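You operate a simulated robot arm through the tools that you are given. There is no shell and no other tool. Be economical: measure what you need, move in short steps, check, and stop when the job is done.

You are at the controls of a simulated robot arm. One attempt, no reset.

JOB
Set the hung pipe to a fall of 30 mm.
Fine: lay the yellow block on the flat of the pipe, free the red lever, turn the grey wheel till the window shows 30 mm, lock the red lever again.

The check looks at the end state, three seconds after you hand in, the way a careful person would. Anything else that was tipped, shoved, dropped, spilled or broken makes it a failure.

ROBOT AND FRAMES
A 7-joint arm with a vacuum gripper, on a carriage that runs on a rail from [-0.002, 2.163] to [0, -0.317] (x, y) and turns from -233 to 99 degrees about z. Base frame: it is fixed where the carriage stands at the start and does not move with it; the origin is on the floor, on the carriage's upright axis, x ahead of it, y to its left, z up; the surface under the hand at the start is at about z = 0.8. Lengths are in m, angles in degrees, forces in N, time in s.
With the tool pointing down near the work surface it reaches from about 0.26 to 0.7 m from the robot's upright axis, wherever it stands. Its first joint turns from -166.0 to 166.0 degrees. Places, roughly: black lever on the board [0.6, -0.2, 1.1]; blue lever on the board [0.6, 0, 1.2]; flat on the pipe [0.6, -0.4, 1.3]; red lever by the wheel [0.6, -0.4, 1.1]; short grey lever [0.5, -0.5, 0.9]. Payload 1.06 kg.
Tool frame: the origin (TCP) lies in the middle of the cups' lips, and z points out of the cups. The gripper has 1 cup of 0.024 m across, covering 0.024 by 0.024 m (tool x, y); the bellows give 0.008 m. With the vacuum on, a cup seals on a smooth face that it is pressed against (1 to 4 N); it does not hold porous or soft things. The pull reaches 23 N.
Orientation is told as [roll, pitch, yaw] about the base's x, y, z axes, in that order, counted from this pose: with the cups facing straight down, the tool's x points along the base's -x, its y along +y and its z along -z.

CONTROLS
- The arm moves only by the tool nudge_tool. Its argument "targets" is a list of rows, each a list of 7 numbers: the shift along the tool's x, y, z in units of 100 mm (1.0 is 100 mm), then the turn, a rotation vector about the tool's x, y, z in units of 45 degrees (1.0 is 45 degrees), then the vacuum: 1 switches it on, 0 off. In form: [[tx, ty, tz, rx, ry, rz, vacuum], ...]. A call has 1 to 8 rows; each row is the pose to reach, as a shift and turn from the pose commanded when the call began, along the tool's axes at that moment. A call with a number of a shift or a turn outside -1 to 1 is refused whole. Each row takes 0.2 s and may step no farther than 0.05 m and 8.6 degrees from the row before; otherwise, or with a gripper value out of range, the whole call is refused. Where a pose cannot be reached the arm comes as near as it can. A force on the tool above 40 N (or 10 N above the force at the start of the call, whichever is more), or a blocked arm, ends the call early, and 0.2 s more pass. The pull builds up within a second once a cup has sealed. Time passes only in rows, and 0.2 s behind the last, so rows that repeat a pose give it time. The reply holds the time, the measured pose of the TCP, the force on the tool along the base axes and the pull of the vacuum, in the units named above and with some noise, with the torque about the TCP (base axes, N m) and any sound that the robot's microphone picked up, and new pictures: "views" is both (left out), scene, wrist or none.
- Cameras (640 x 400 px; columns grow to the right, rows downward): "scene" is now at [0.0203, 0.1014, 1.3727]; the picture's right is [-0.52, -0.85, 0.00], its down [-0.33, 0.20, -0.92] and it looks along [0.79, -0.48, -0.39] (base axes); focal length 250 px, centre (320, 200). "wrist" rides on the gripper at [0.078, 0.019, -0.096] in the tool frame; the picture's right is [-0.24, 0.97, 0.00], its down [-0.71, -0.17, -0.69] and it looks along [-0.67, -0.16, 0.73] (tool axes); focal length 243 px, centre (320, 200). There is no depth. A picture from a camera that has moved, and an enlarged one, comes with that camera's place and axes in the base frame and with its lens.
- slide_trunk(by): slides the trunk up (or, below 0, down) by that many m; the arm and the scene camera ride with it, the base frame stays. It gives what a move gives, with no picture.
- roll_base(legs): drives the robot by 1 to 6 legs, each [ahead, left, turn to the left] in m, m and degrees, along the robot's own axes; the way and the turn of a leg run together, so that a leg with both is an arc; at most 1.5 m and 180 degrees a leg. The arm and the cameras ride along, it lands a little off, and it stops where it bumps. It keeps to its track: a leg is cut to what the track allows. It gives what a move gives, and a new picture of the scene camera.
- pan_tilt(pan, tilt): turns the head with the scene camera to pan (to the left, within 155 degrees either way) and tilt (down, from -29 to 69), counted from straight ahead of the robot. It gives what a move gives, and a new picture of the scene camera.
- enlarge(camera, box): a new picture of the part [left, top, right, bottom] of that camera's present view, enlarged. It takes no simulated time.
- finish_job(): hands the job in; it is judged then, once.

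Work in short steps. Places have to be worked out from the pictures, the camera data and where the tool is seen: move nearer, look again, correct. Check each grasp and each placing, and mend what went wrong. You have 120 turns and 260 pictures in all, those below and enlarged ones among them. Switch the vacuum off and draw the arm clear of the work before you hand the job in, unless the task says otherwise; then end with one line.

The tools are called after "Call:" by a JSON object that holds its "name" and its "arguments". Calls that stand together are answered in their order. nudge_tool: Moves the arm, as the interface text tells. Its arguments: {"type":"object","properties":{"targets":{"type":"array"},"views":{"type":"string","enum":["both","scene","wrist","none"]}},"required":["targets"]} The other tools are called the same way: slide_trunk (by) slides the trunk up or down; roll_base (legs) drives the base; pan_tilt (pan, tilt) turns the head that bears the scene camera; enlarge (camera, box) takes an enlarged picture of a part of a camera's view; finish_job () hands the job in.

At the start:

```text
clock: 0.0
ee_pos: [0.4976, -0.1727, 1.0005]
orientation: [0.0, -0.1, 0.0]
ft_force: [0.0, 0.7, 0.4]
moment: [0.0, -0.01, 0.03]
pull: 0.0
trunk travel left (down, up): [-0.275, 0.315]
robot x, y, heading: [-0.0025, 0.0025, -0.0]
head pan, tilt: [-31.4, 23.1]
```

scene: 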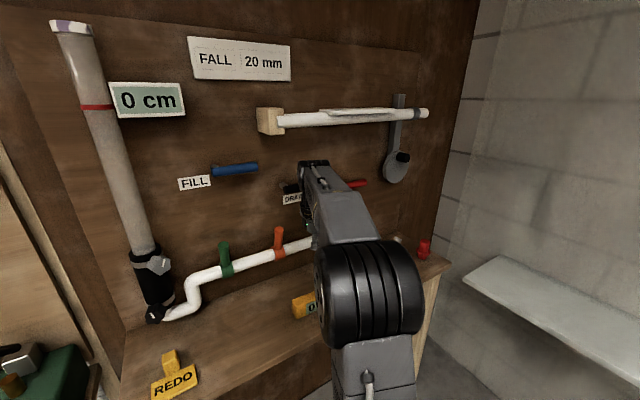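
wrist: 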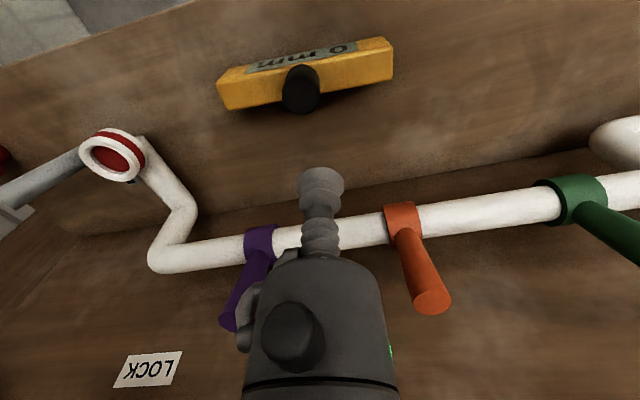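

The board shows the hung pipe, a grey wheel at its right end with a red lever, and a yellow block on the bench. I enlarge these views for detail.

Call:
{"name": "enlarge", "arguments": {"camera": "scene", "box": [240, 80, 460, 220]}}

Call:
{"name": "enlarge", "arguments": {"camera": "wrist", "box": [200, 20, 420, 160]}}

Call:
{"name": "enlarge", "arguments": {"camera": "scene", "box": [240, 220, 460, 340]}}

```text
2.86 times, centred on (350, 150) of scene
camera zoom: at [0.0203, 0.1014, 1.3727], right [-0.52, -0.85, 0.0], down [-0.33, 0.2, -0.92], along [0.79, -0.48, -0.39], focal length 715 px, centre (234, 343)
```

zoom: 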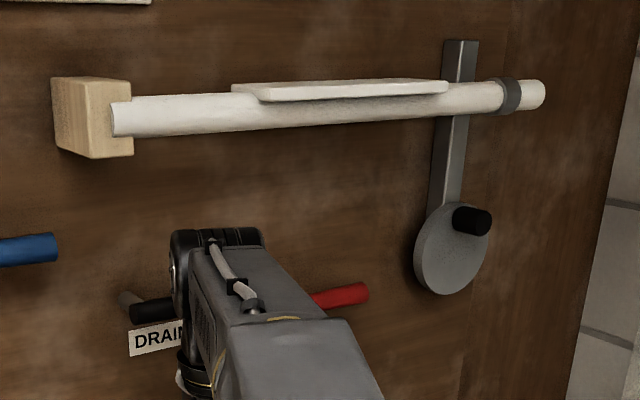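

```text
2.86 times, centred on (310, 90) of wrist
camera zoom: at [0.4193, -0.1529, 1.0954], right [0.24, 0.97, 0.0], down [0.71, -0.17, 0.69], along [0.67, -0.16, -0.73], focal length 693 px, centre (349, 514)
```

zoom: 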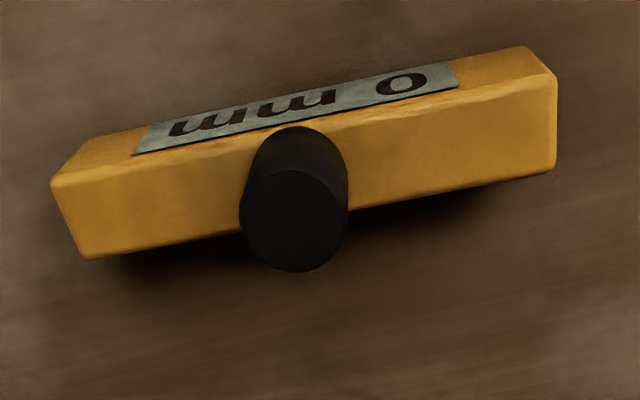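

```text
2.91 times, centred on (350, 280) of scene
camera zoom: at [0.0203, 0.1014, 1.3727], right [-0.52, -0.85, 0.0], down [-0.33, 0.2, -0.92], along [0.79, -0.48, -0.39], focal length 728 px, centre (233, -33)
```

zoom: 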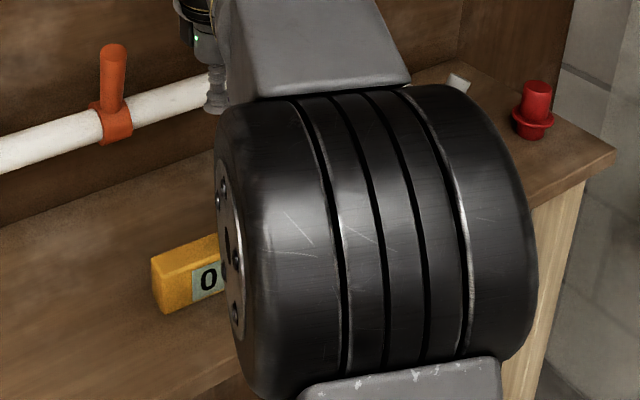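

The block stands with its window towards the robot and a black knob on top, at about [0.50, -0.19]. I shift over the knob and descend part of the way.

Call:
{"name": "nudge_tool", "arguments": {"targets": [[0, -0.17, 0.4, 0, 0, 0, 0], [0, -0.17, 0.8, 0, 0, 0, 0], [0, -0.17, 0.8, 0, 0, 0, 0]], "views": "both"}}

```text
clock: 0.8
ee_pos: [0.499, -0.1894, 0.9203]
orientation: [0.0, 0.1, 0.0]
ft_force: [1.0, 0.0, 0.4]
moment: [0.01, 0.03, 0.0]
pull: 0.1
trunk travel left (down, up): [-0.275, 0.315]
robot x, y, heading: [0.0043, -0.0016, -0.1]
head pan, tilt: [-31.4, 23.1]
camera scene: at [0.0204, 0.1014, 1.3727], right [-0.52, -0.85, 0.0], down [-0.33, 0.2, -0.92], along [0.79, -0.48, -0.39], focal length 250 px, centre (320, 200)
camera wrist: at [0.4203, -0.1701, 1.0164], right [0.24, 0.97, 0.0], down [0.71, -0.17, 0.69], along [0.67, -0.16, -0.73], focal length 243 px, centre (320, 200)
```

scene: 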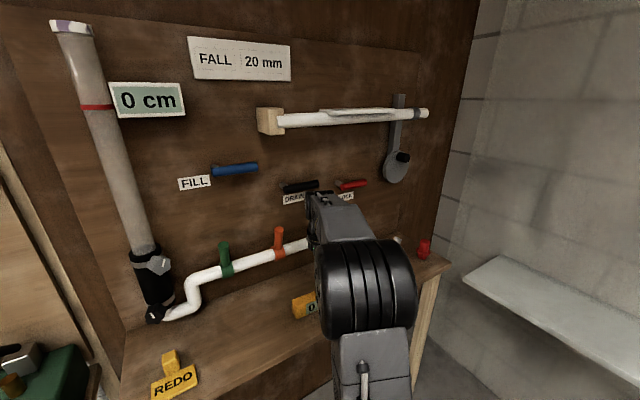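
wrist: 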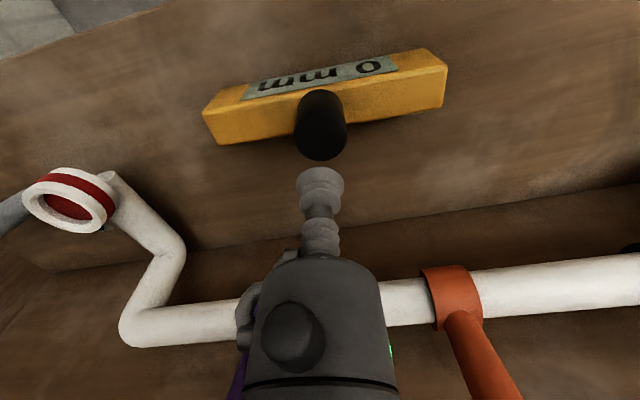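

Triangulating, the knob's top is at about [0.494, -0.187, 0.88]. I descend onto it with the vacuum on.

Call:
{"name": "nudge_tool", "arguments": {"targets": [[0.05, 0.02, 0.2, 0, 0, 0, 1], [0.05, 0.02, 0.3, 0, 0, 0, 1], [0.05, 0.02, 0.36, 0, 0, 0, 1], [0.05, 0.02, 0.36, 0, 0, 0, 1]], "views": "wrist"}}

```text
clock: 1.8
ee_pos: [0.4931, -0.1871, 0.8854]
orientation: [-0.1, -0.2, 0.0]
ft_force: [4.2, -2.9, 18.6]
moment: [0.02, -0.04, 0.06]
pull: 23.6
trunk travel left (down, up): [-0.275, 0.315]
robot x, y, heading: [0.0002, -0.0005, 0.1]
head pan, tilt: [-31.4, 23.1]
camera wrist: at [0.4143, -0.1678, 0.9806], right [0.24, 0.97, 0.0], down [0.71, -0.17, 0.69], along [0.67, -0.16, -0.73], focal length 243 px, centre (320, 200)
```

wrist: 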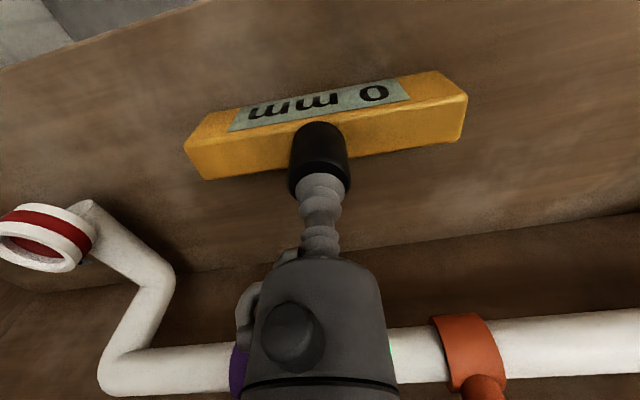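

Sealed with full pull. I lift gently and check that the block hangs.

Call:
{"name": "nudge_tool", "arguments": {"targets": [[0, 0, -0.1, 0, 0, 0, 1], [0, 0, -0.4, 0, 0, 0, 1], [0, 0, -0.8, 0, 0, 0, 1], [0, 0, -1.0, 0, 0, 0, 1], [0, 0, -1.0, 0, 0, 0, 1]], "views": "both"}}

```text
clock: 3.0
ee_pos: [0.4924, -0.1879, 0.9846]
orientation: [0.1, 0.0, 0.0]
ft_force: [0.0, -0.1, -1.1]
moment: [0.04, -0.03, 0.0]
pull: 22.9
trunk travel left (down, up): [-0.275, 0.315]
robot x, y, heading: [0.0005, -0.0025, -0.1]
head pan, tilt: [-31.4, 23.1]
camera scene: at [0.0203, 0.1014, 1.3727], right [-0.52, -0.85, 0.0], down [-0.33, 0.2, -0.92], along [0.79, -0.48, -0.39], focal length 250 px, centre (320, 200)
camera wrist: at [0.4141, -0.1687, 1.0795], right [0.23, 0.97, 0.0], down [0.71, -0.17, 0.68], along [0.67, -0.16, -0.73], focal length 243 px, centre (320, 200)
```

scene: 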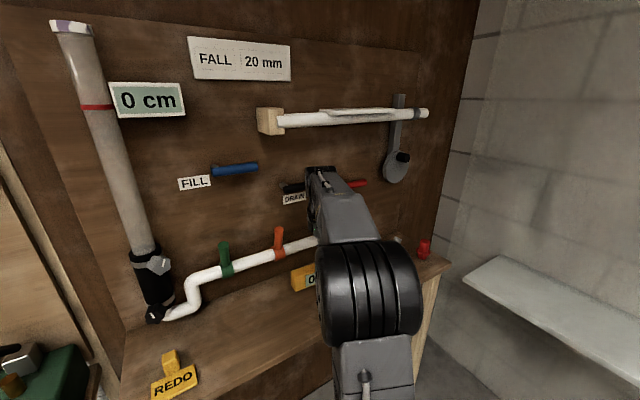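
wrist: 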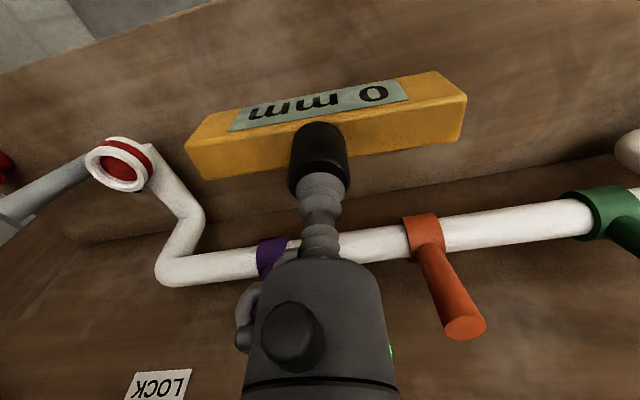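

The block is held. I draw back from the board before raising the trunk, so as to pass the levers clear.

Call:
{"name": "nudge_tool", "arguments": {"targets": [[0.4, 0, 0, 0, 0, 0, 1], [0.8, 0, 0, 0, 0, 0, 1], [1.0, 0, 0, 0, 0, 0, 1], [1.0, 0, 0, 0, 0, 0, 1]], "views": "none"}}

Call:
{"name": "slide_trunk", "arguments": {"by": 0.3}}

Call:
{"name": "roll_base", "arguments": {"legs": [[0, -0.25, 0]]}}

```text
clock: 4.0
ee_pos: [0.3926, -0.1873, 0.9834]
orientation: [0.0, 0.0, 0.1]
ft_force: [0.1, 0.5, -1.5]
moment: [-0.03, -0.03, -0.02]
pull: 22.6
trunk travel left (down, up): [-0.275, 0.315]
robot x, y, heading: [-0.002, -0.0004, -0.4]
head pan, tilt: [-31.4, 23.1]
```

```text
clock: 7.0
ee_pos: [0.3921, -0.1886, 1.2835]
orientation: [0.0, 0.0, 0.1]
ft_force: [0.3, 0.5, -1.3]
moment: [-0.02, 0.01, 0.01]
pull: 23.2
trunk travel left (down, up): [-0.575, 0.015]
robot x, y, heading: [0.0023, -0.0015, 0.0]
head pan, tilt: [-31.4, 23.1]
```

```text
clock: 8.8
ee_pos: [0.3942, -0.438, 1.2835]
orientation: [0.1, 0.0, -0.1]
ft_force: [-0.1, -0.2, -1.2]
moment: [0.03, -0.02, -0.02]
pull: 22.7
trunk travel left (down, up): [-0.575, 0.015]
robot x, y, heading: [0.0001, -0.2449, -0.1]
head pan, tilt: [-31.4, 23.1]
camera scene: at [0.0205, -0.1484, 1.6727], right [-0.52, -0.85, 0.0], down [-0.34, 0.2, -0.92], along [0.79, -0.48, -0.39], focal length 250 px, centre (320, 200)
```

scene: 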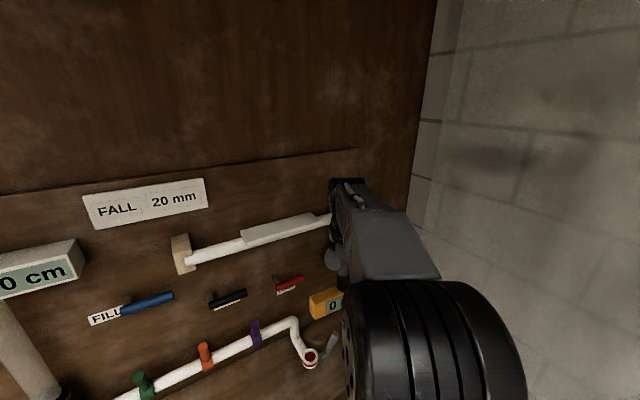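

The flat is visible now. I raise the arm and look from the wrist and the turned head.

Call:
{"name": "nudge_tool", "arguments": {"targets": [[0, 0, -0.4, 0, 0, 0, 1], [0, 0, -0.8, 0, 0, 0, 1], [0, 0, -1.0, 0, 0, 0, 1], [0, 0, -1.0, 0, 0, 0, 1]], "views": "wrist"}}

Call:
{"name": "pan_tilt", "arguments": {"pan": -10, "tilt": 30}}

Call:
{"name": "enlarge", "arguments": {"camera": "scene", "box": [240, 120, 500, 280]}}

```text
clock: 9.8
ee_pos: [0.3936, -0.437, 1.3848]
orientation: [-0.1, 0.0, 0.0]
ft_force: [0.1, -0.3, -1.5]
moment: [-0.01, -0.01, 0.01]
pull: 23.1
trunk travel left (down, up): [-0.575, 0.015]
robot x, y, heading: [-0.0018, -0.2521, -0.1]
head pan, tilt: [-31.4, 23.1]
camera wrist: at [0.3147, -0.4182, 1.4796], right [0.23, 0.97, 0.0], down [0.71, -0.17, 0.68], along [0.67, -0.16, -0.73], focal length 243 px, centre (320, 200)
```

wrist: 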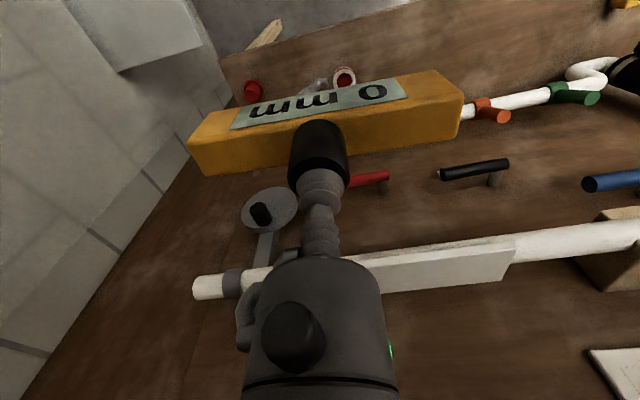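

```text
clock: 10.7
ee_pos: [0.3935, -0.4367, 1.3845]
orientation: [0.0, 0.0, 0.1]
ft_force: [0.5, -0.3, -1.1]
moment: [0.01, -0.01, 0.0]
pull: 23.3
trunk travel left (down, up): [-0.575, 0.015]
robot x, y, heading: [-0.0016, -0.2451, -0.0]
head pan, tilt: [-10.0, 30.0]
camera scene: at [0.0305, -0.1154, 1.6617], right [-0.17, -0.98, 0.0], down [-0.49, 0.09, -0.87], along [0.85, -0.15, -0.5], focal length 250 px, centre (320, 200)
```

scene: 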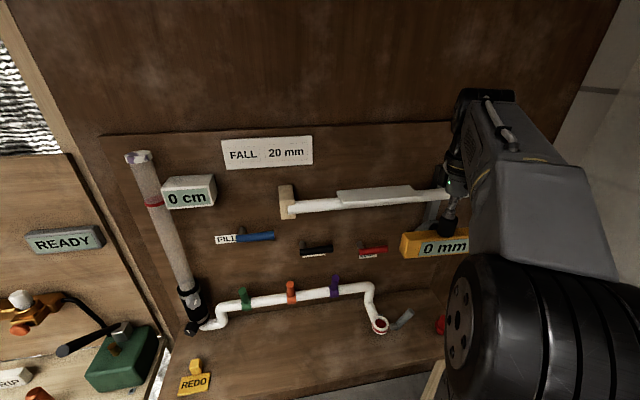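

```text
2.46 times, centred on (370, 200) of scene
camera zoom: at [0.0305, -0.1154, 1.6617], right [-0.17, -0.98, 0.0], down [-0.49, 0.09, -0.87], along [0.85, -0.15, -0.5], focal length 616 px, centre (197, 200)
```

zoom: 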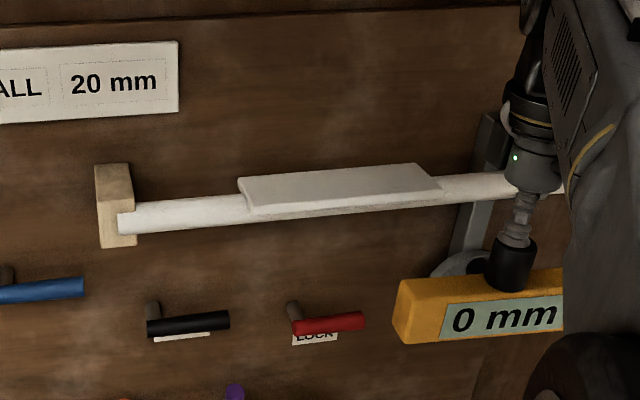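

The flat spans about x 0.573–0.637, y -0.27 to -0.49, z≈1.33. I raise the block above it, correct its yaw by about 3.5°, and start moving in.

Call:
{"name": "nudge_tool", "arguments": {"targets": [[0, 0.1, -0.4, 0, 0, -0.04, 1], [0, 0.3, -0.8, 0, 0, -0.08, 1], [0, 0.56, -0.9, 0, 0, -0.08, 1], [0, 0.56, -0.9, 0, 0, -0.08, 1]], "views": "none"}}

Call:
{"name": "nudge_tool", "arguments": {"targets": [[-0.4, 0, 0, 0, 0, 0, 1], [-0.8, 0, 0, 0, 0, 0, 1], [-1.0, 0, 0, 0, 0, 0, 1], [-1.0, 0, 0, 0, 0, 0, 1]], "views": "both"}}

```text
clock: 11.7
ee_pos: [0.3951, -0.38, 1.4748]
orientation: [0.0, 0.1, 3.6]
ft_force: [-0.6, 0.7, -1.4]
moment: [-0.03, 0.01, 0.0]
pull: 23.1
trunk travel left (down, up): [-0.575, 0.015]
robot x, y, heading: [0.0034, -0.2502, 0.1]
head pan, tilt: [-10.0, 30.0]
```

```text
clock: 12.7
ee_pos: [0.4768, -0.3707, 1.4561]
orientation: [-0.1, 0.0, 3.7]
ft_force: [-0.5, 0.3, -0.3]
moment: [-0.01, 0.01, -0.03]
pull: 22.9
out of reach, approached as far as the arm can: row 2, 3, 4
trunk travel left (down, up): [-0.575, 0.015]
robot x, y, heading: [-0.0026, -0.2508, -0.2]
head pan, tilt: [-10.0, 30.0]
camera scene: at [0.0306, -0.1156, 1.6617], right [-0.17, -0.98, 0.0], down [-0.49, 0.09, -0.87], along [0.85, -0.15, -0.5], focal length 250 px, centre (320, 200)
camera wrist: at [0.3981, -0.3566, 1.5517], right [0.17, 0.98, 0.0], down [0.72, -0.13, 0.69], along [0.68, -0.12, -0.73], focal length 243 px, centre (320, 200)
```

scene: 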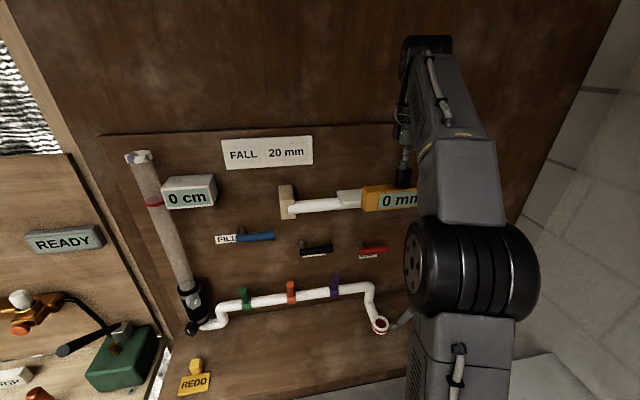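
wrist: 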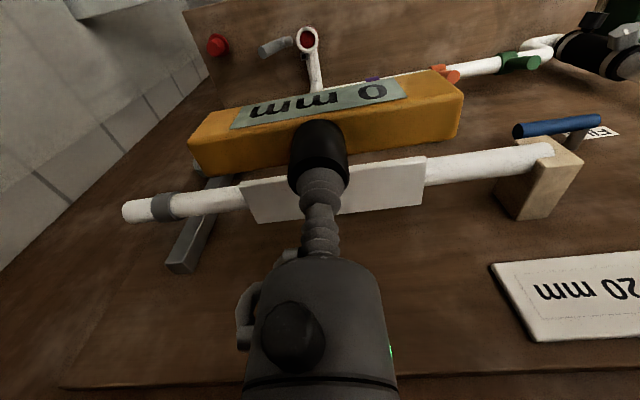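

At this height the arm reaches its limit. I use the last of the trunk travel and move the base nearer in line with the flat, then see how far it reaches.

Call:
{"name": "slide_trunk", "arguments": {"by": 0.015}}

Call:
{"name": "roll_base", "arguments": {"legs": [[0, -0.065, 0]]}}

Call:
{"name": "nudge_tool", "arguments": {"targets": [[0, 0.3, 0.2, 0, 0, 0, 1], [0, 0.65, 0.2, 0, 0, 0, 1], [0, 0.65, 0.2, 0, 0, 0, 1]], "views": "none"}}

Call:
{"name": "nudge_tool", "arguments": {"targets": [[-0.2, 0, 0, 0, 0, 0, 1], [-0.4, 0, 0, 0, 0, 0, 1], [-0.6, 0, 0, 0, 0, 0, 1], [-0.6, 0, 0, 0, 0, 0, 1]], "views": "scene"}}

```text
clock: 13.3
ee_pos: [0.4775, -0.3707, 1.4713]
orientation: [-0.1, -0.2, 3.6]
ft_force: [0.5, -0.4, -2.6]
moment: [0.0, 0.0, 0.01]
pull: 22.7
trunk travel left (down, up): [-0.59, 0.0]
robot x, y, heading: [-0.0032, -0.2534, -0.1]
head pan, tilt: [-10.0, 30.0]
```

```text
clock: 14.3
ee_pos: [0.4779, -0.4361, 1.4715]
orientation: [0.1, 0.0, 3.6]
ft_force: [0.8, -0.6, -1.2]
moment: [0.01, -0.01, -0.04]
pull: 22.8
trunk travel left (down, up): [-0.59, 0.0]
robot x, y, heading: [0.0015, -0.3131, -0.3]
head pan, tilt: [-10.0, 30.0]
camera scene: at [0.0306, -0.181, 1.6767], right [-0.17, -0.98, 0.0], down [-0.49, 0.09, -0.87], along [0.85, -0.15, -0.5], focal length 250 px, centre (320, 200)
```

scene: 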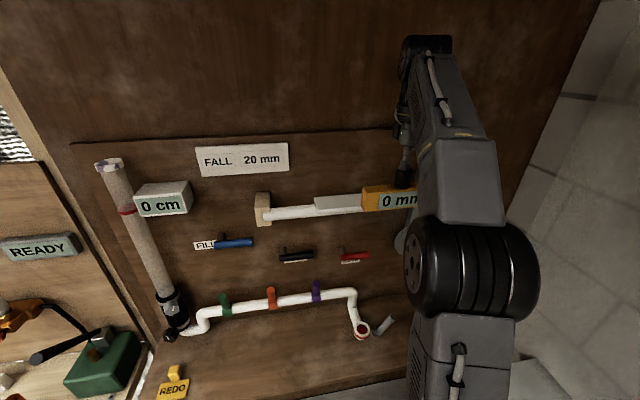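

```text
clock: 15.1
ee_pos: [0.4742, -0.3701, 1.4512]
orientation: [0.0, -0.1, 3.6]
ft_force: [-0.4, 0.0, -0.6]
moment: [0.0, 0.02, -0.02]
pull: 22.8
trunk travel left (down, up): [-0.59, 0.0]
robot x, y, heading: [0.0006, -0.3161, 0.2]
head pan, tilt: [-10.0, 30.0]
```

```text
clock: 16.1
ee_pos: [0.5353, -0.3665, 1.4508]
orientation: [-0.1, -0.3, 3.6]
ft_force: [-0.9, 0.7, -1.2]
moment: [0.03, 0.01, -0.02]
pull: 23.3
trunk travel left (down, up): [-0.59, 0.0]
robot x, y, heading: [0.0018, -0.316, 0.0]
head pan, tilt: [-10.0, 30.0]
camera scene: at [0.0308, -0.1799, 1.6766], right [-0.17, -0.98, 0.0], down [-0.49, 0.09, -0.87], along [0.85, -0.15, -0.5], focal length 250 px, centre (320, 200)
```

scene: 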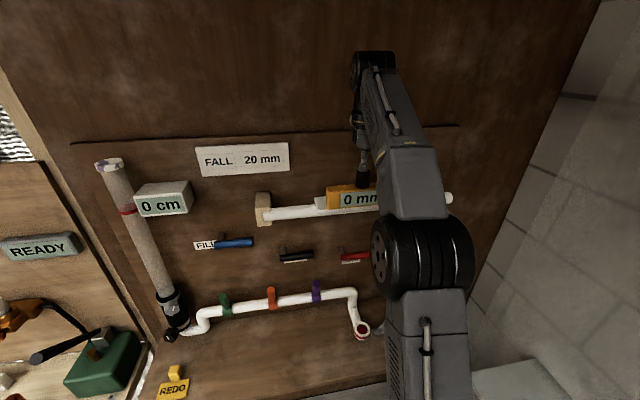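

Reach is better here. I continue forward in small steps.

Call:
{"name": "nudge_tool", "arguments": {"targets": [[-0.2, -0.08, 0, 0, 0, 0, 1], [-0.35, -0.08, 0, 0, 0, 0, 1], [-0.5, -0.08, 0.0, 0, 0, 0, 1], [-0.5, -0.08, 0.0, 0, 0, 0, 1]], "views": "both"}}

```text
clock: 17.1
ee_pos: [0.5542, -0.3697, 1.4361]
orientation: [-0.1, -0.2, 3.5]
ft_force: [-0.3, -0.7, -1.8]
moment: [0.01, -0.02, -0.03]
pull: 23.3
out of reach, approached as far as the arm can: row 1, 2, 3, 4
trunk travel left (down, up): [-0.59, 0.0]
robot x, y, heading: [-0.0008, -0.3155, -0.5]
head pan, tilt: [-10.0, 30.0]
camera scene: at [0.0306, -0.1798, 1.6766], right [-0.17, -0.98, 0.0], down [-0.49, 0.09, -0.87], along [0.85, -0.15, -0.5], focal length 250 px, centre (320, 200)
camera wrist: at [0.4739, -0.3546, 1.5311], right [0.17, 0.98, 0.0], down [0.71, -0.13, 0.69], along [0.68, -0.12, -0.73], focal length 243 px, centre (320, 200)
```

scene: 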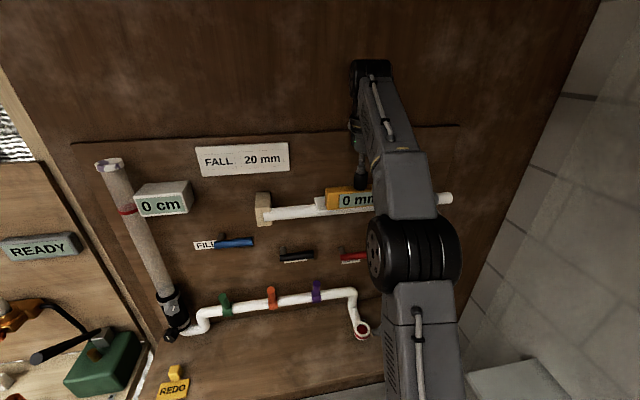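
wrist: 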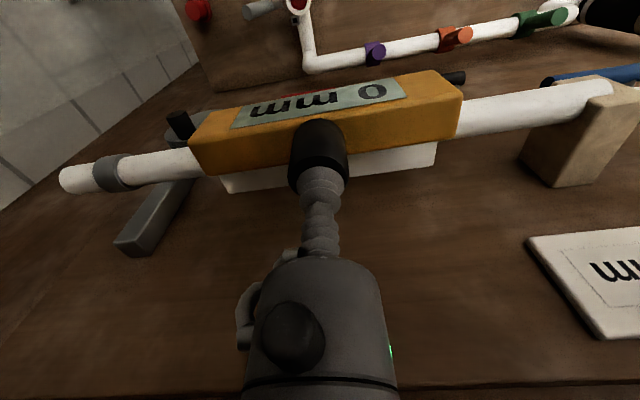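

The limit with a vertical tool is x≈0.555 here; leaning the tool forward by 10° should gain the last few centimetres. I do this in place.

Call:
{"name": "nudge_tool", "arguments": {"targets": [[0, 0, 0, 0, -0.11, 0, 1], [0, 0, 0, 0, -0.22, 0, 1], [0, 0, 0, 0, -0.22, 0, 1]], "views": "both"}}

Call:
{"name": "enlarge", "arguments": {"camera": "scene", "box": [240, 140, 480, 290]}}

```text
clock: 17.9
ee_pos: [0.5535, -0.3688, 1.4357]
orientation: [0.0, -10.0, 3.6]
ft_force: [0.1, -0.4, -0.7]
moment: [-0.04, 0.02, 0.01]
pull: 22.5
trunk travel left (down, up): [-0.59, 0.0]
robot x, y, heading: [0.0008, -0.3121, 0.2]
head pan, tilt: [-10.0, 30.0]
camera scene: at [0.0306, -0.1798, 1.6766], right [-0.17, -0.98, 0.0], down [-0.49, 0.09, -0.87], along [0.85, -0.15, -0.5], focal length 250 px, centre (320, 200)
camera wrist: at [0.4588, -0.356, 1.5162], right [0.17, 0.98, 0.04], down [0.59, -0.13, 0.8], along [0.79, -0.11, -0.6], focal length 243 px, centre (320, 200)
```

scene: 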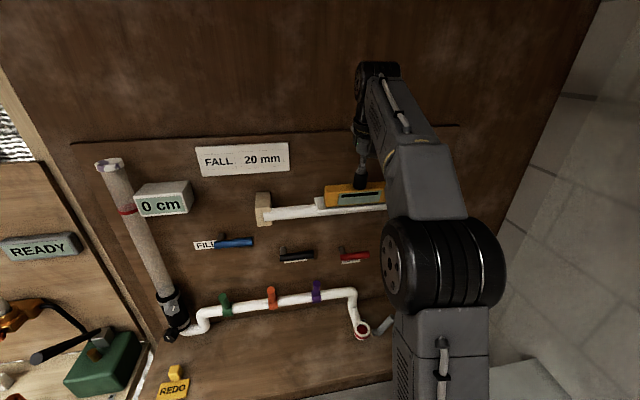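
wrist: 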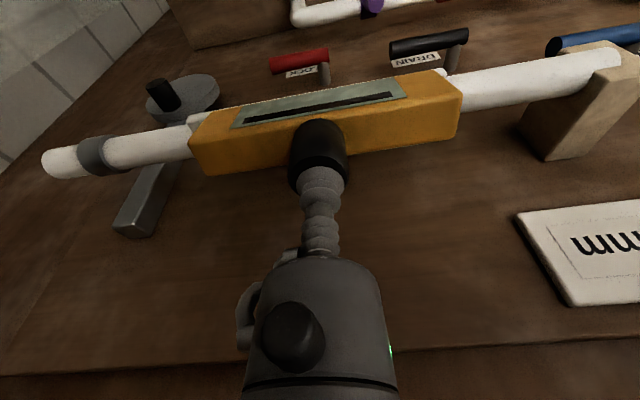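

```text
2.67 times, centred on (360, 215) of scene
camera zoom: at [0.0306, -0.1798, 1.6766], right [-0.17, -0.98, 0.0], down [-0.49, 0.09, -0.87], along [0.85, -0.15, -0.5], focal length 667 px, centre (213, 160)
```

zoom: 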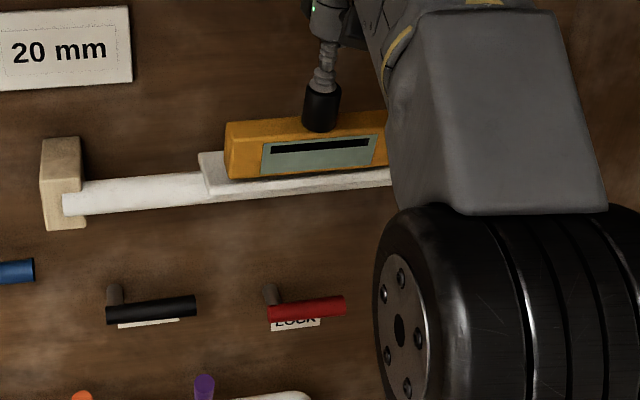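

The window is live (it shows a bar when tilted). I move 37 mm forward over the flat, level.

Call:
{"name": "nudge_tool", "arguments": {"targets": [[-0.18, 0, 0.03, 0, -0.0, 0, 1], [-0.364, -0.08, 0.064, 0, 0, 0, 1], [-0.364, -0.08, 0.064, 0, 0, 0, 1]], "views": "both"}}

Call:
{"name": "enlarge", "arguments": {"camera": "scene", "box": [240, 140, 480, 290]}}

```text
clock: 18.7
ee_pos: [0.5916, -0.3766, 1.4361]
orientation: [0.0, -10.0, 3.6]
ft_force: [0.5, 0.2, -2.0]
moment: [-0.01, 0.02, 0.04]
pull: 22.5
trunk travel left (down, up): [-0.59, 0.0]
robot x, y, heading: [0.0001, -0.3114, 0.2]
head pan, tilt: [-10.0, 30.0]
camera scene: at [0.0304, -0.1798, 1.6767], right [-0.17, -0.98, 0.0], down [-0.49, 0.09, -0.87], along [0.85, -0.15, -0.5], focal length 250 px, centre (320, 200)
camera wrist: at [0.4954, -0.3614, 1.5166], right [0.17, 0.98, 0.04], down [0.59, -0.13, 0.8], along [0.79, -0.11, -0.6], focal length 243 px, centre (320, 200)
```

scene: 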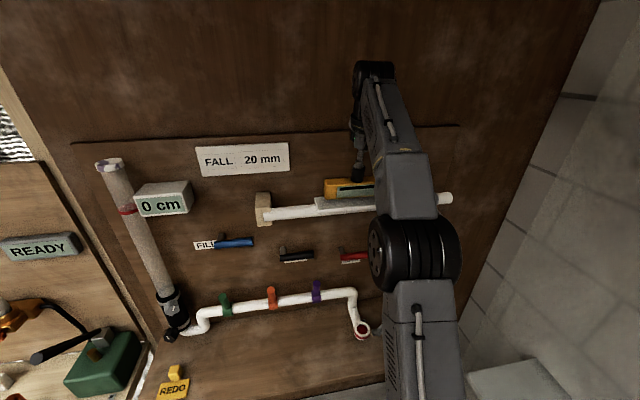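
wrist: 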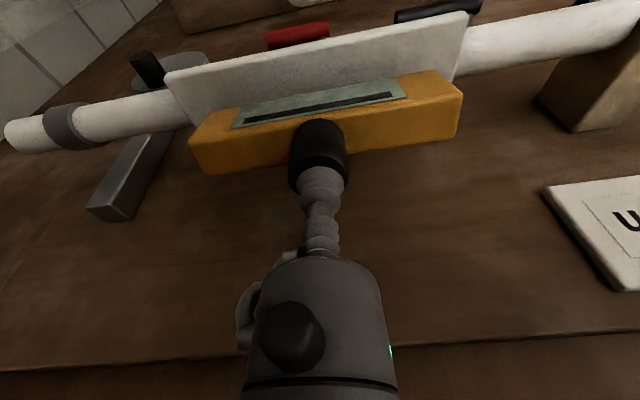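

```text
2.67 times, centred on (360, 215) of scene
camera zoom: at [0.0304, -0.1798, 1.6767], right [-0.17, -0.98, 0.0], down [-0.49, 0.09, -0.87], along [0.85, -0.15, -0.5], focal length 667 px, centre (213, 160)
```

zoom: 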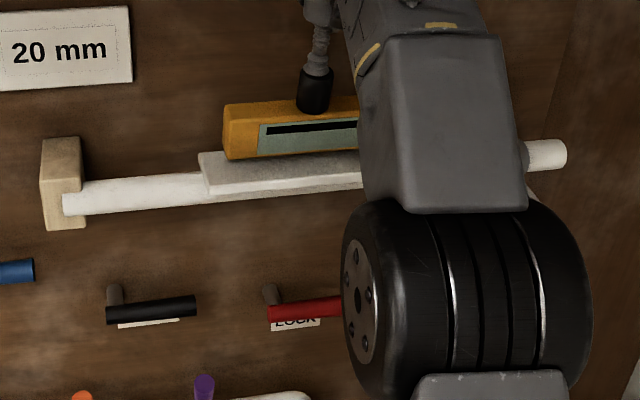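

The block sits over the flat, about 15–20 mm above it. I lower in small steps and watch the force.

Call:
{"name": "nudge_tool", "arguments": {"targets": [[0.009, 0, 0.05, 0, 0, 0, 1], [0.017, 0, 0.1, 0, 0, 0, 1], [0.026, 0, 0.15, 0, 0, 0, 1], [0.026, 0, 0.15, 0, 0, 0, 1]], "views": "scene"}}

Call:
{"name": "enlarge", "arguments": {"camera": "scene", "box": [280, 150, 440, 250]}}

```text
clock: 19.7
ee_pos: [0.5898, -0.3751, 1.4226]
orientation: [-0.1, -10.3, 3.5]
ft_force: [0.6, -0.9, 16.9]
moment: [-0.04, -0.14, -0.04]
pull: 23.0
trunk travel left (down, up): [-0.59, 0.0]
robot x, y, heading: [0.0036, -0.3127, -0.1]
head pan, tilt: [-10.0, 30.0]
camera scene: at [0.029, -0.1798, 1.6769], right [-0.17, -0.98, 0.0], down [-0.49, 0.09, -0.87], along [0.85, -0.15, -0.5], focal length 250 px, centre (320, 200)
```

scene: 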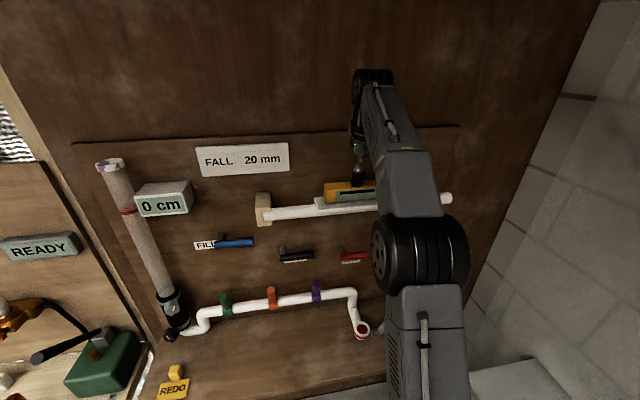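

```text
4.00 times, centred on (360, 200) of scene
camera zoom: at [0.029, -0.1798, 1.6769], right [-0.17, -0.98, 0.0], down [-0.49, 0.09, -0.87], along [0.85, -0.15, -0.5], focal length 1001 px, centre (160, 200)
```

zoom: 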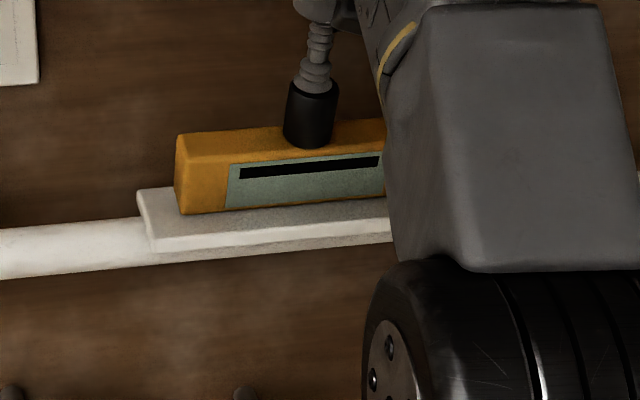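

Contact at 17 N with the block's front edge, but it is about 10 mm too far back on the flat. I lift slightly, draw 11 mm towards me, and lower again.

Call:
{"name": "nudge_tool", "arguments": {"targets": [[-0.01, 0, -0.08, 0, 0, 0, 1], [0.1, 0, -0.1, 0, 0, 0, 1], [0.11, 0, -0.02, 0, 0, 0, 1], [0.11, 0, -0.02, 0, 0, 0, 1]], "views": "scene"}}

Call:
{"name": "enlarge", "arguments": {"camera": "scene", "box": [280, 150, 440, 250]}}

```text
clock: 20.7
ee_pos: [0.5798, -0.3765, 1.4228]
orientation: [-0.2, -10.3, 3.6]
ft_force: [0.0, 0.1, 11.3]
moment: [-0.02, -0.09, -0.02]
pull: 23.1
trunk travel left (down, up): [-0.59, 0.0]
robot x, y, heading: [0.0004, -0.3157, -0.1]
head pan, tilt: [-10.0, 30.0]
camera scene: at [0.0296, -0.1797, 1.6768], right [-0.17, -0.98, 0.0], down [-0.49, 0.09, -0.87], along [0.85, -0.15, -0.5], focal length 250 px, centre (320, 200)
```

scene: 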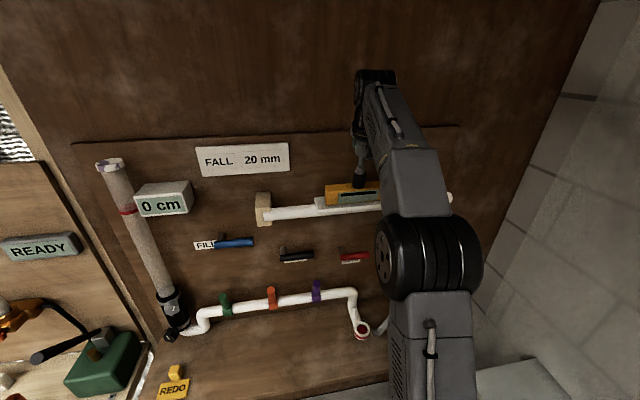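

```text
4.00 times, centred on (360, 200) of scene
camera zoom: at [0.0296, -0.1797, 1.6768], right [-0.17, -0.98, 0.0], down [-0.49, 0.09, -0.87], along [0.85, -0.15, -0.5], focal length 1001 px, centre (160, 200)
```

zoom: 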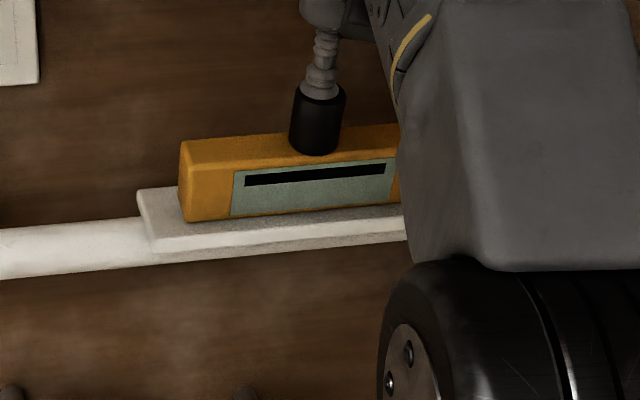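

Well placed now. I ease the tilt by 5° and shift slightly, so that the release drop is small.

Call:
{"name": "nudge_tool", "arguments": {"targets": [[-0.005, 0, -0.04, 0, 0, 0, 1], [-0.03, 0, -0.03, 0, 0.055, 0, 1], [-0.05, 0, -0.02, 0, 0.11, 0, 1], [-0.05, 0, -0.02, 0, 0.11, 0, 1]], "views": "scene"}}

Call:
{"name": "enlarge", "arguments": {"camera": "scene", "box": [280, 150, 440, 250]}}

```text
clock: 21.7
ee_pos: [0.5841, -0.3756, 1.4239]
orientation: [0.1, -5.0, 3.6]
ft_force: [0.3, 0.4, -1.2]
moment: [0.03, -0.03, 0.01]
pull: 22.6
trunk travel left (down, up): [-0.59, 0.0]
robot x, y, heading: [-0.0015, -0.3102, -0.1]
head pan, tilt: [-10.0, 30.0]
camera scene: at [0.0306, -0.1798, 1.6766], right [-0.17, -0.98, 0.0], down [-0.49, 0.09, -0.87], along [0.85, -0.15, -0.5], focal length 250 px, centre (320, 200)
```

scene: 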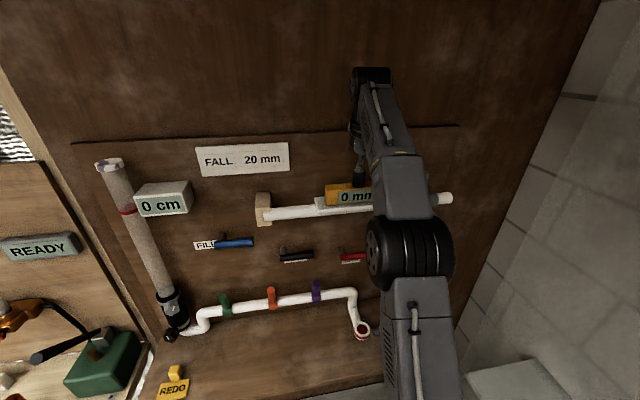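

```text
4.00 times, centred on (360, 200) of scene
camera zoom: at [0.0306, -0.1798, 1.6766], right [-0.17, -0.98, 0.0], down [-0.49, 0.09, -0.87], along [0.85, -0.15, -0.5], focal length 1001 px, centre (160, 200)
```

zoom: 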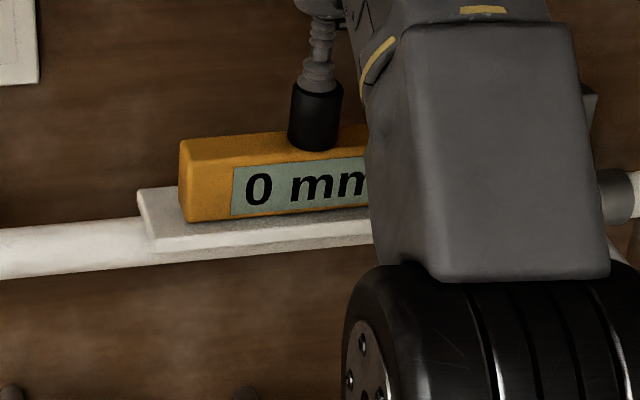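

It was reachable. I lower until light contact.

Call:
{"name": "nudge_tool", "arguments": {"targets": [[0.0, 0, 0.02, 0, 0.0, 0, 1], [0.0, 0, 0.04, 0, 0, 0, 1], [0.0, 0, 0.04, 0, 0, 0, 1]], "views": "wrist"}}

Call:
{"name": "enlarge", "arguments": {"camera": "scene", "box": [280, 150, 440, 250]}}

```text
clock: 22.5
ee_pos: [0.5838, -0.3752, 1.4213]
orientation: [-0.1, -5.2, 3.6]
ft_force: [1.9, 0.2, 14.8]
moment: [-0.01, -0.13, 0.01]
pull: 22.8
trunk travel left (down, up): [-0.59, 0.0]
robot x, y, heading: [-0.0028, -0.3155, -0.3]
head pan, tilt: [-10.0, 30.0]
camera wrist: at [0.4957, -0.3616, 1.5092], right [0.17, 0.98, 0.02], down [0.65, -0.13, 0.75], along [0.74, -0.12, -0.66], focal length 243 px, centre (320, 200)
```

wrist: 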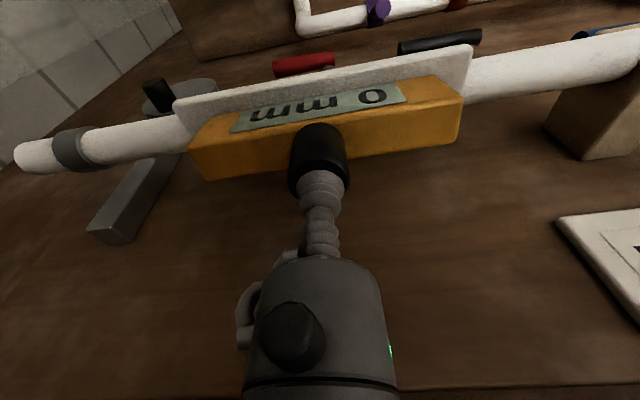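

```text
4.00 times, centred on (360, 200) of scene
camera zoom: at [0.0295, -0.1797, 1.6768], right [-0.17, -0.98, 0.0], down [-0.49, 0.09, -0.87], along [0.85, -0.15, -0.5], focal length 1001 px, centre (160, 200)
```

zoom: 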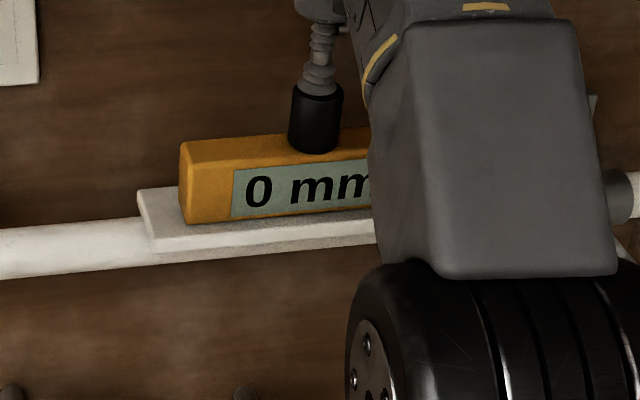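

Contact at 15 N with the block nearly flush. I ease the load, switch off the vacuum, wait, then lift away along the tool axis.

Call:
{"name": "nudge_tool", "arguments": {"targets": [[0.0, 0, -0.02, 0, 0.0, 0, 1], [0.0, 0, -0.02, 0, 0, 0, 0], [0.0, 0, -0.02, 0, 0, 0, 0], [0.0, 0, -0.02, 0, 0, 0, 0], [0.0, 0, -0.02, 0, 0, 0, 0]], "views": "wrist"}}

```text
clock: 23.7
ee_pos: [0.5844, -0.3762, 1.4213]
orientation: [-0.1, -5.1, 3.7]
ft_force: [0.3, -0.3, 1.6]
moment: [-0.01, 0.01, 0.03]
pull: 0.1
trunk travel left (down, up): [-0.59, 0.0]
robot x, y, heading: [0.004, -0.3152, 0.2]
head pan, tilt: [-10.0, 30.0]
camera wrist: at [0.4968, -0.3618, 1.5099], right [0.17, 0.98, 0.02], down [0.65, -0.13, 0.74], along [0.74, -0.12, -0.67], focal length 243 px, centre (320, 200)
```

wrist: 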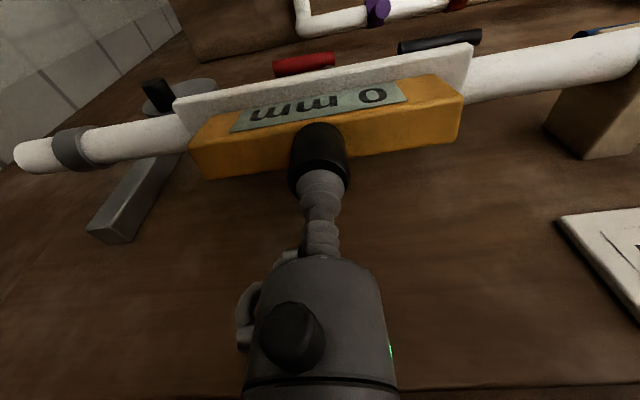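

Pull is gone; I lift off along the tool axis, then draw back toward the robot.

Call:
{"name": "nudge_tool", "arguments": {"targets": [[0.02, 0, -0.1, 0, 0.0, 0, 0], [0.2, 0, -0.3, 0, 0, 0, 0], [0.55, 0, -0.4, 0, 0.05, 0, 0], [0.95, 0, -0.4, 0, 0.11, 0, 0], [0.95, 0, -0.4, 0, 0.11, 0, 0]], "views": "both"}}

Call:
{"name": "enlarge", "arguments": {"camera": "scene", "box": [280, 150, 440, 250]}}

```text
clock: 24.9
ee_pos: [0.485, -0.3808, 1.453]
orientation: [-0.2, 0.0, 3.7]
ft_force: [-0.6, -0.2, -0.1]
moment: [0.01, -0.04, 0.0]
pull: 0.1
trunk travel left (down, up): [-0.59, 0.0]
robot x, y, heading: [0.0012, -0.3162, 0.2]
head pan, tilt: [-10.0, 30.0]
camera scene: at [0.0302, -0.1798, 1.6766], right [-0.17, -0.98, 0.0], down [-0.49, 0.09, -0.87], along [0.85, -0.15, -0.5], focal length 250 px, centre (320, 200)
camera wrist: at [0.4061, -0.3668, 1.5481], right [0.17, 0.98, 0.0], down [0.72, -0.13, 0.69], along [0.68, -0.12, -0.73], focal length 243 px, centre (320, 200)
```

scene: 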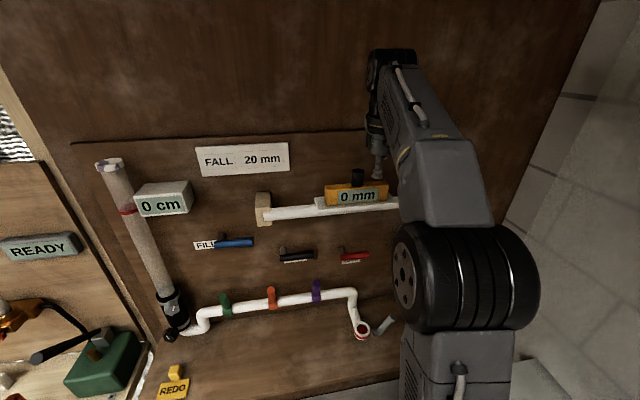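
wrist: 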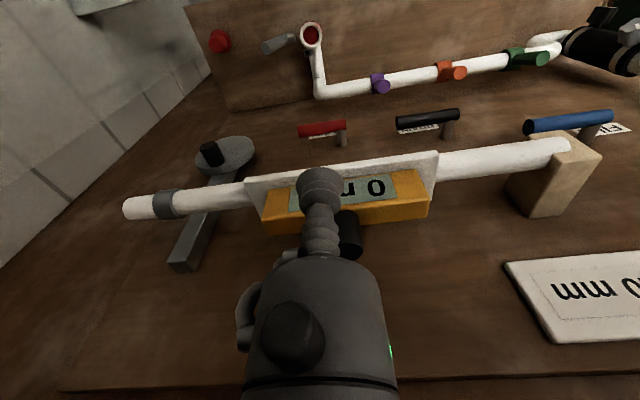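

```text
4.00 times, centred on (360, 200) of scene
camera zoom: at [0.0302, -0.1798, 1.6766], right [-0.17, -0.98, 0.0], down [-0.49, 0.09, -0.87], along [0.85, -0.15, -0.5], focal length 1001 px, centre (160, 200)
```

zoom: 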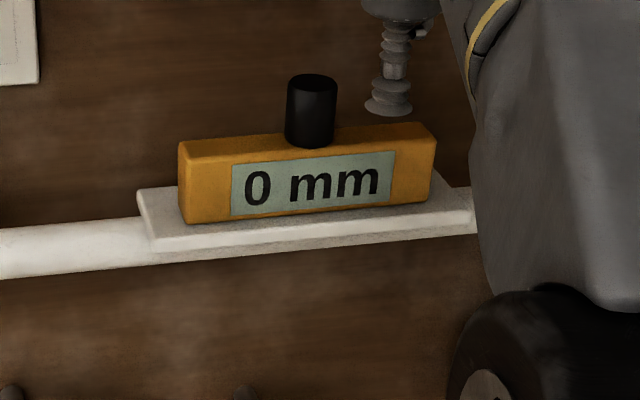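

The block lies flat on the pipe and shows 0 mm. Next I look at the red lever and wheel closely.

Call:
{"name": "enlarge", "arguments": {"camera": "wrist", "box": [180, 90, 380, 215]}}

Call:
{"name": "enlarge", "arguments": {"camera": "scene", "box": [260, 220, 400, 300]}}

```text
3.20 times, centred on (280, 152) of wrist
camera zoom: at [0.4061, -0.3668, 1.5481], right [0.17, 0.98, 0.0], down [0.72, -0.13, 0.69], along [0.68, -0.12, -0.73], focal length 776 px, centre (448, 352)
```

zoom: 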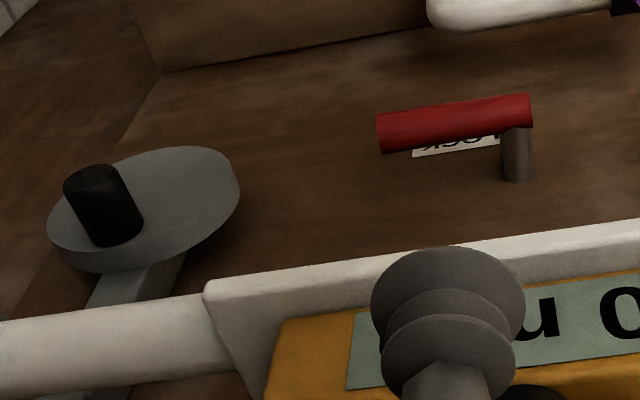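

```text
4.57 times, centred on (330, 260) of scene
camera zoom: at [0.0302, -0.1798, 1.6766], right [-0.17, -0.98, 0.0], down [-0.49, 0.09, -0.87], along [0.85, -0.15, -0.5], focal length 1144 px, centre (274, -74)
```

zoom: 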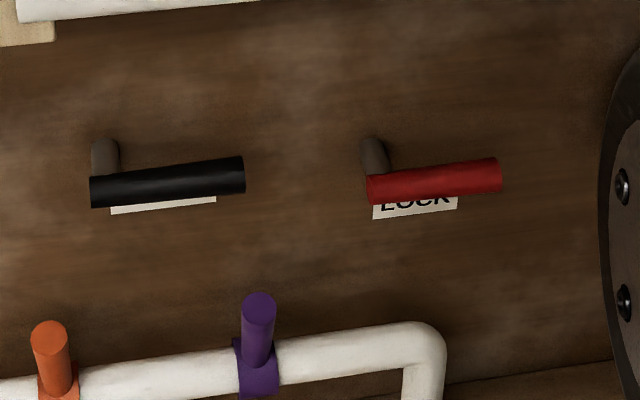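

The LOCK lever is a red bar (free end near [0.63, -0.455, 1.09]) on a stem at its left end, so it turns about the x axis. I lower the trunk for working at that height and lean the tool forward 45°.

Call:
{"name": "slide_trunk", "arguments": {"by": -0.2}}

Call:
{"name": "nudge_tool", "arguments": {"targets": [[0, 0, 0, 0, -0.18, 0, 0], [0, 0, 0, 0, -0.36, 0, 0], [0, 0, 0, 0, -0.54, 0, 0], [0, 0, 0, 0, -0.72, 0, 0], [0, 0, 0, 0, -0.9, 0, 0], [0, 0, 0, 0, -1.0, 0, 0], [0, 0, 0, 0, -1.0, 0, 0]], "views": "both"}}

```text
clock: 27.1
ee_pos: [0.4861, -0.3811, 1.2533]
orientation: [0.1, -0.1, 3.6]
ft_force: [0.8, 0.2, -0.9]
moment: [0.04, -0.02, 0.0]
pull: 0.0
trunk travel left (down, up): [-0.39, 0.2]
robot x, y, heading: [-0.0016, -0.3109, -0.3]
head pan, tilt: [-10.0, 30.0]
```

```text
clock: 28.6
ee_pos: [0.4865, -0.3812, 1.2537]
orientation: [-0.1, -45.2, 3.7]
ft_force: [0.0, -0.2, -0.5]
moment: [-0.01, 0.02, 0.0]
pull: 0.1
trunk travel left (down, up): [-0.39, 0.2]
robot x, y, heading: [0.0017, -0.3134, -0.1]
head pan, tilt: [-10.0, 30.0]
camera scene: at [0.0303, -0.1798, 1.4766], right [-0.17, -0.98, 0.0], down [-0.49, 0.09, -0.87], along [0.85, -0.15, -0.5], focal length 250 px, centre (320, 200)
camera wrist: at [0.3619, -0.3694, 1.2644], right [0.1, 0.98, 0.17], down [0.02, -0.17, 0.99], along [0.99, -0.1, -0.04], focal length 243 px, centre (320, 200)
```

scene: 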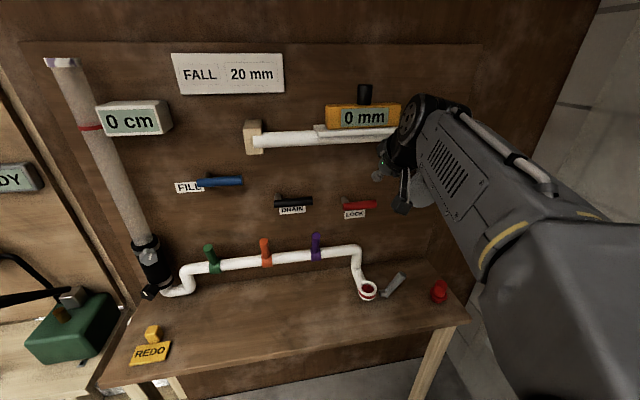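
wrist: 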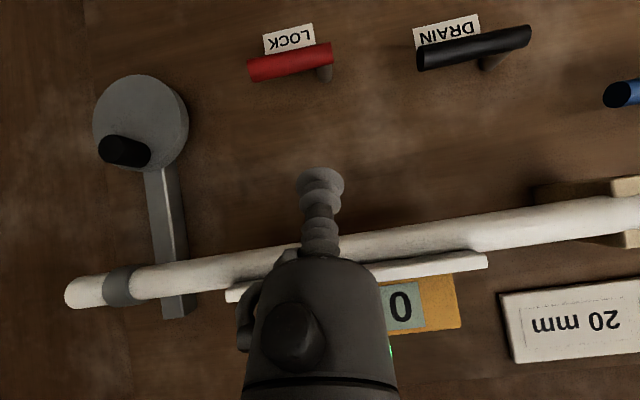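

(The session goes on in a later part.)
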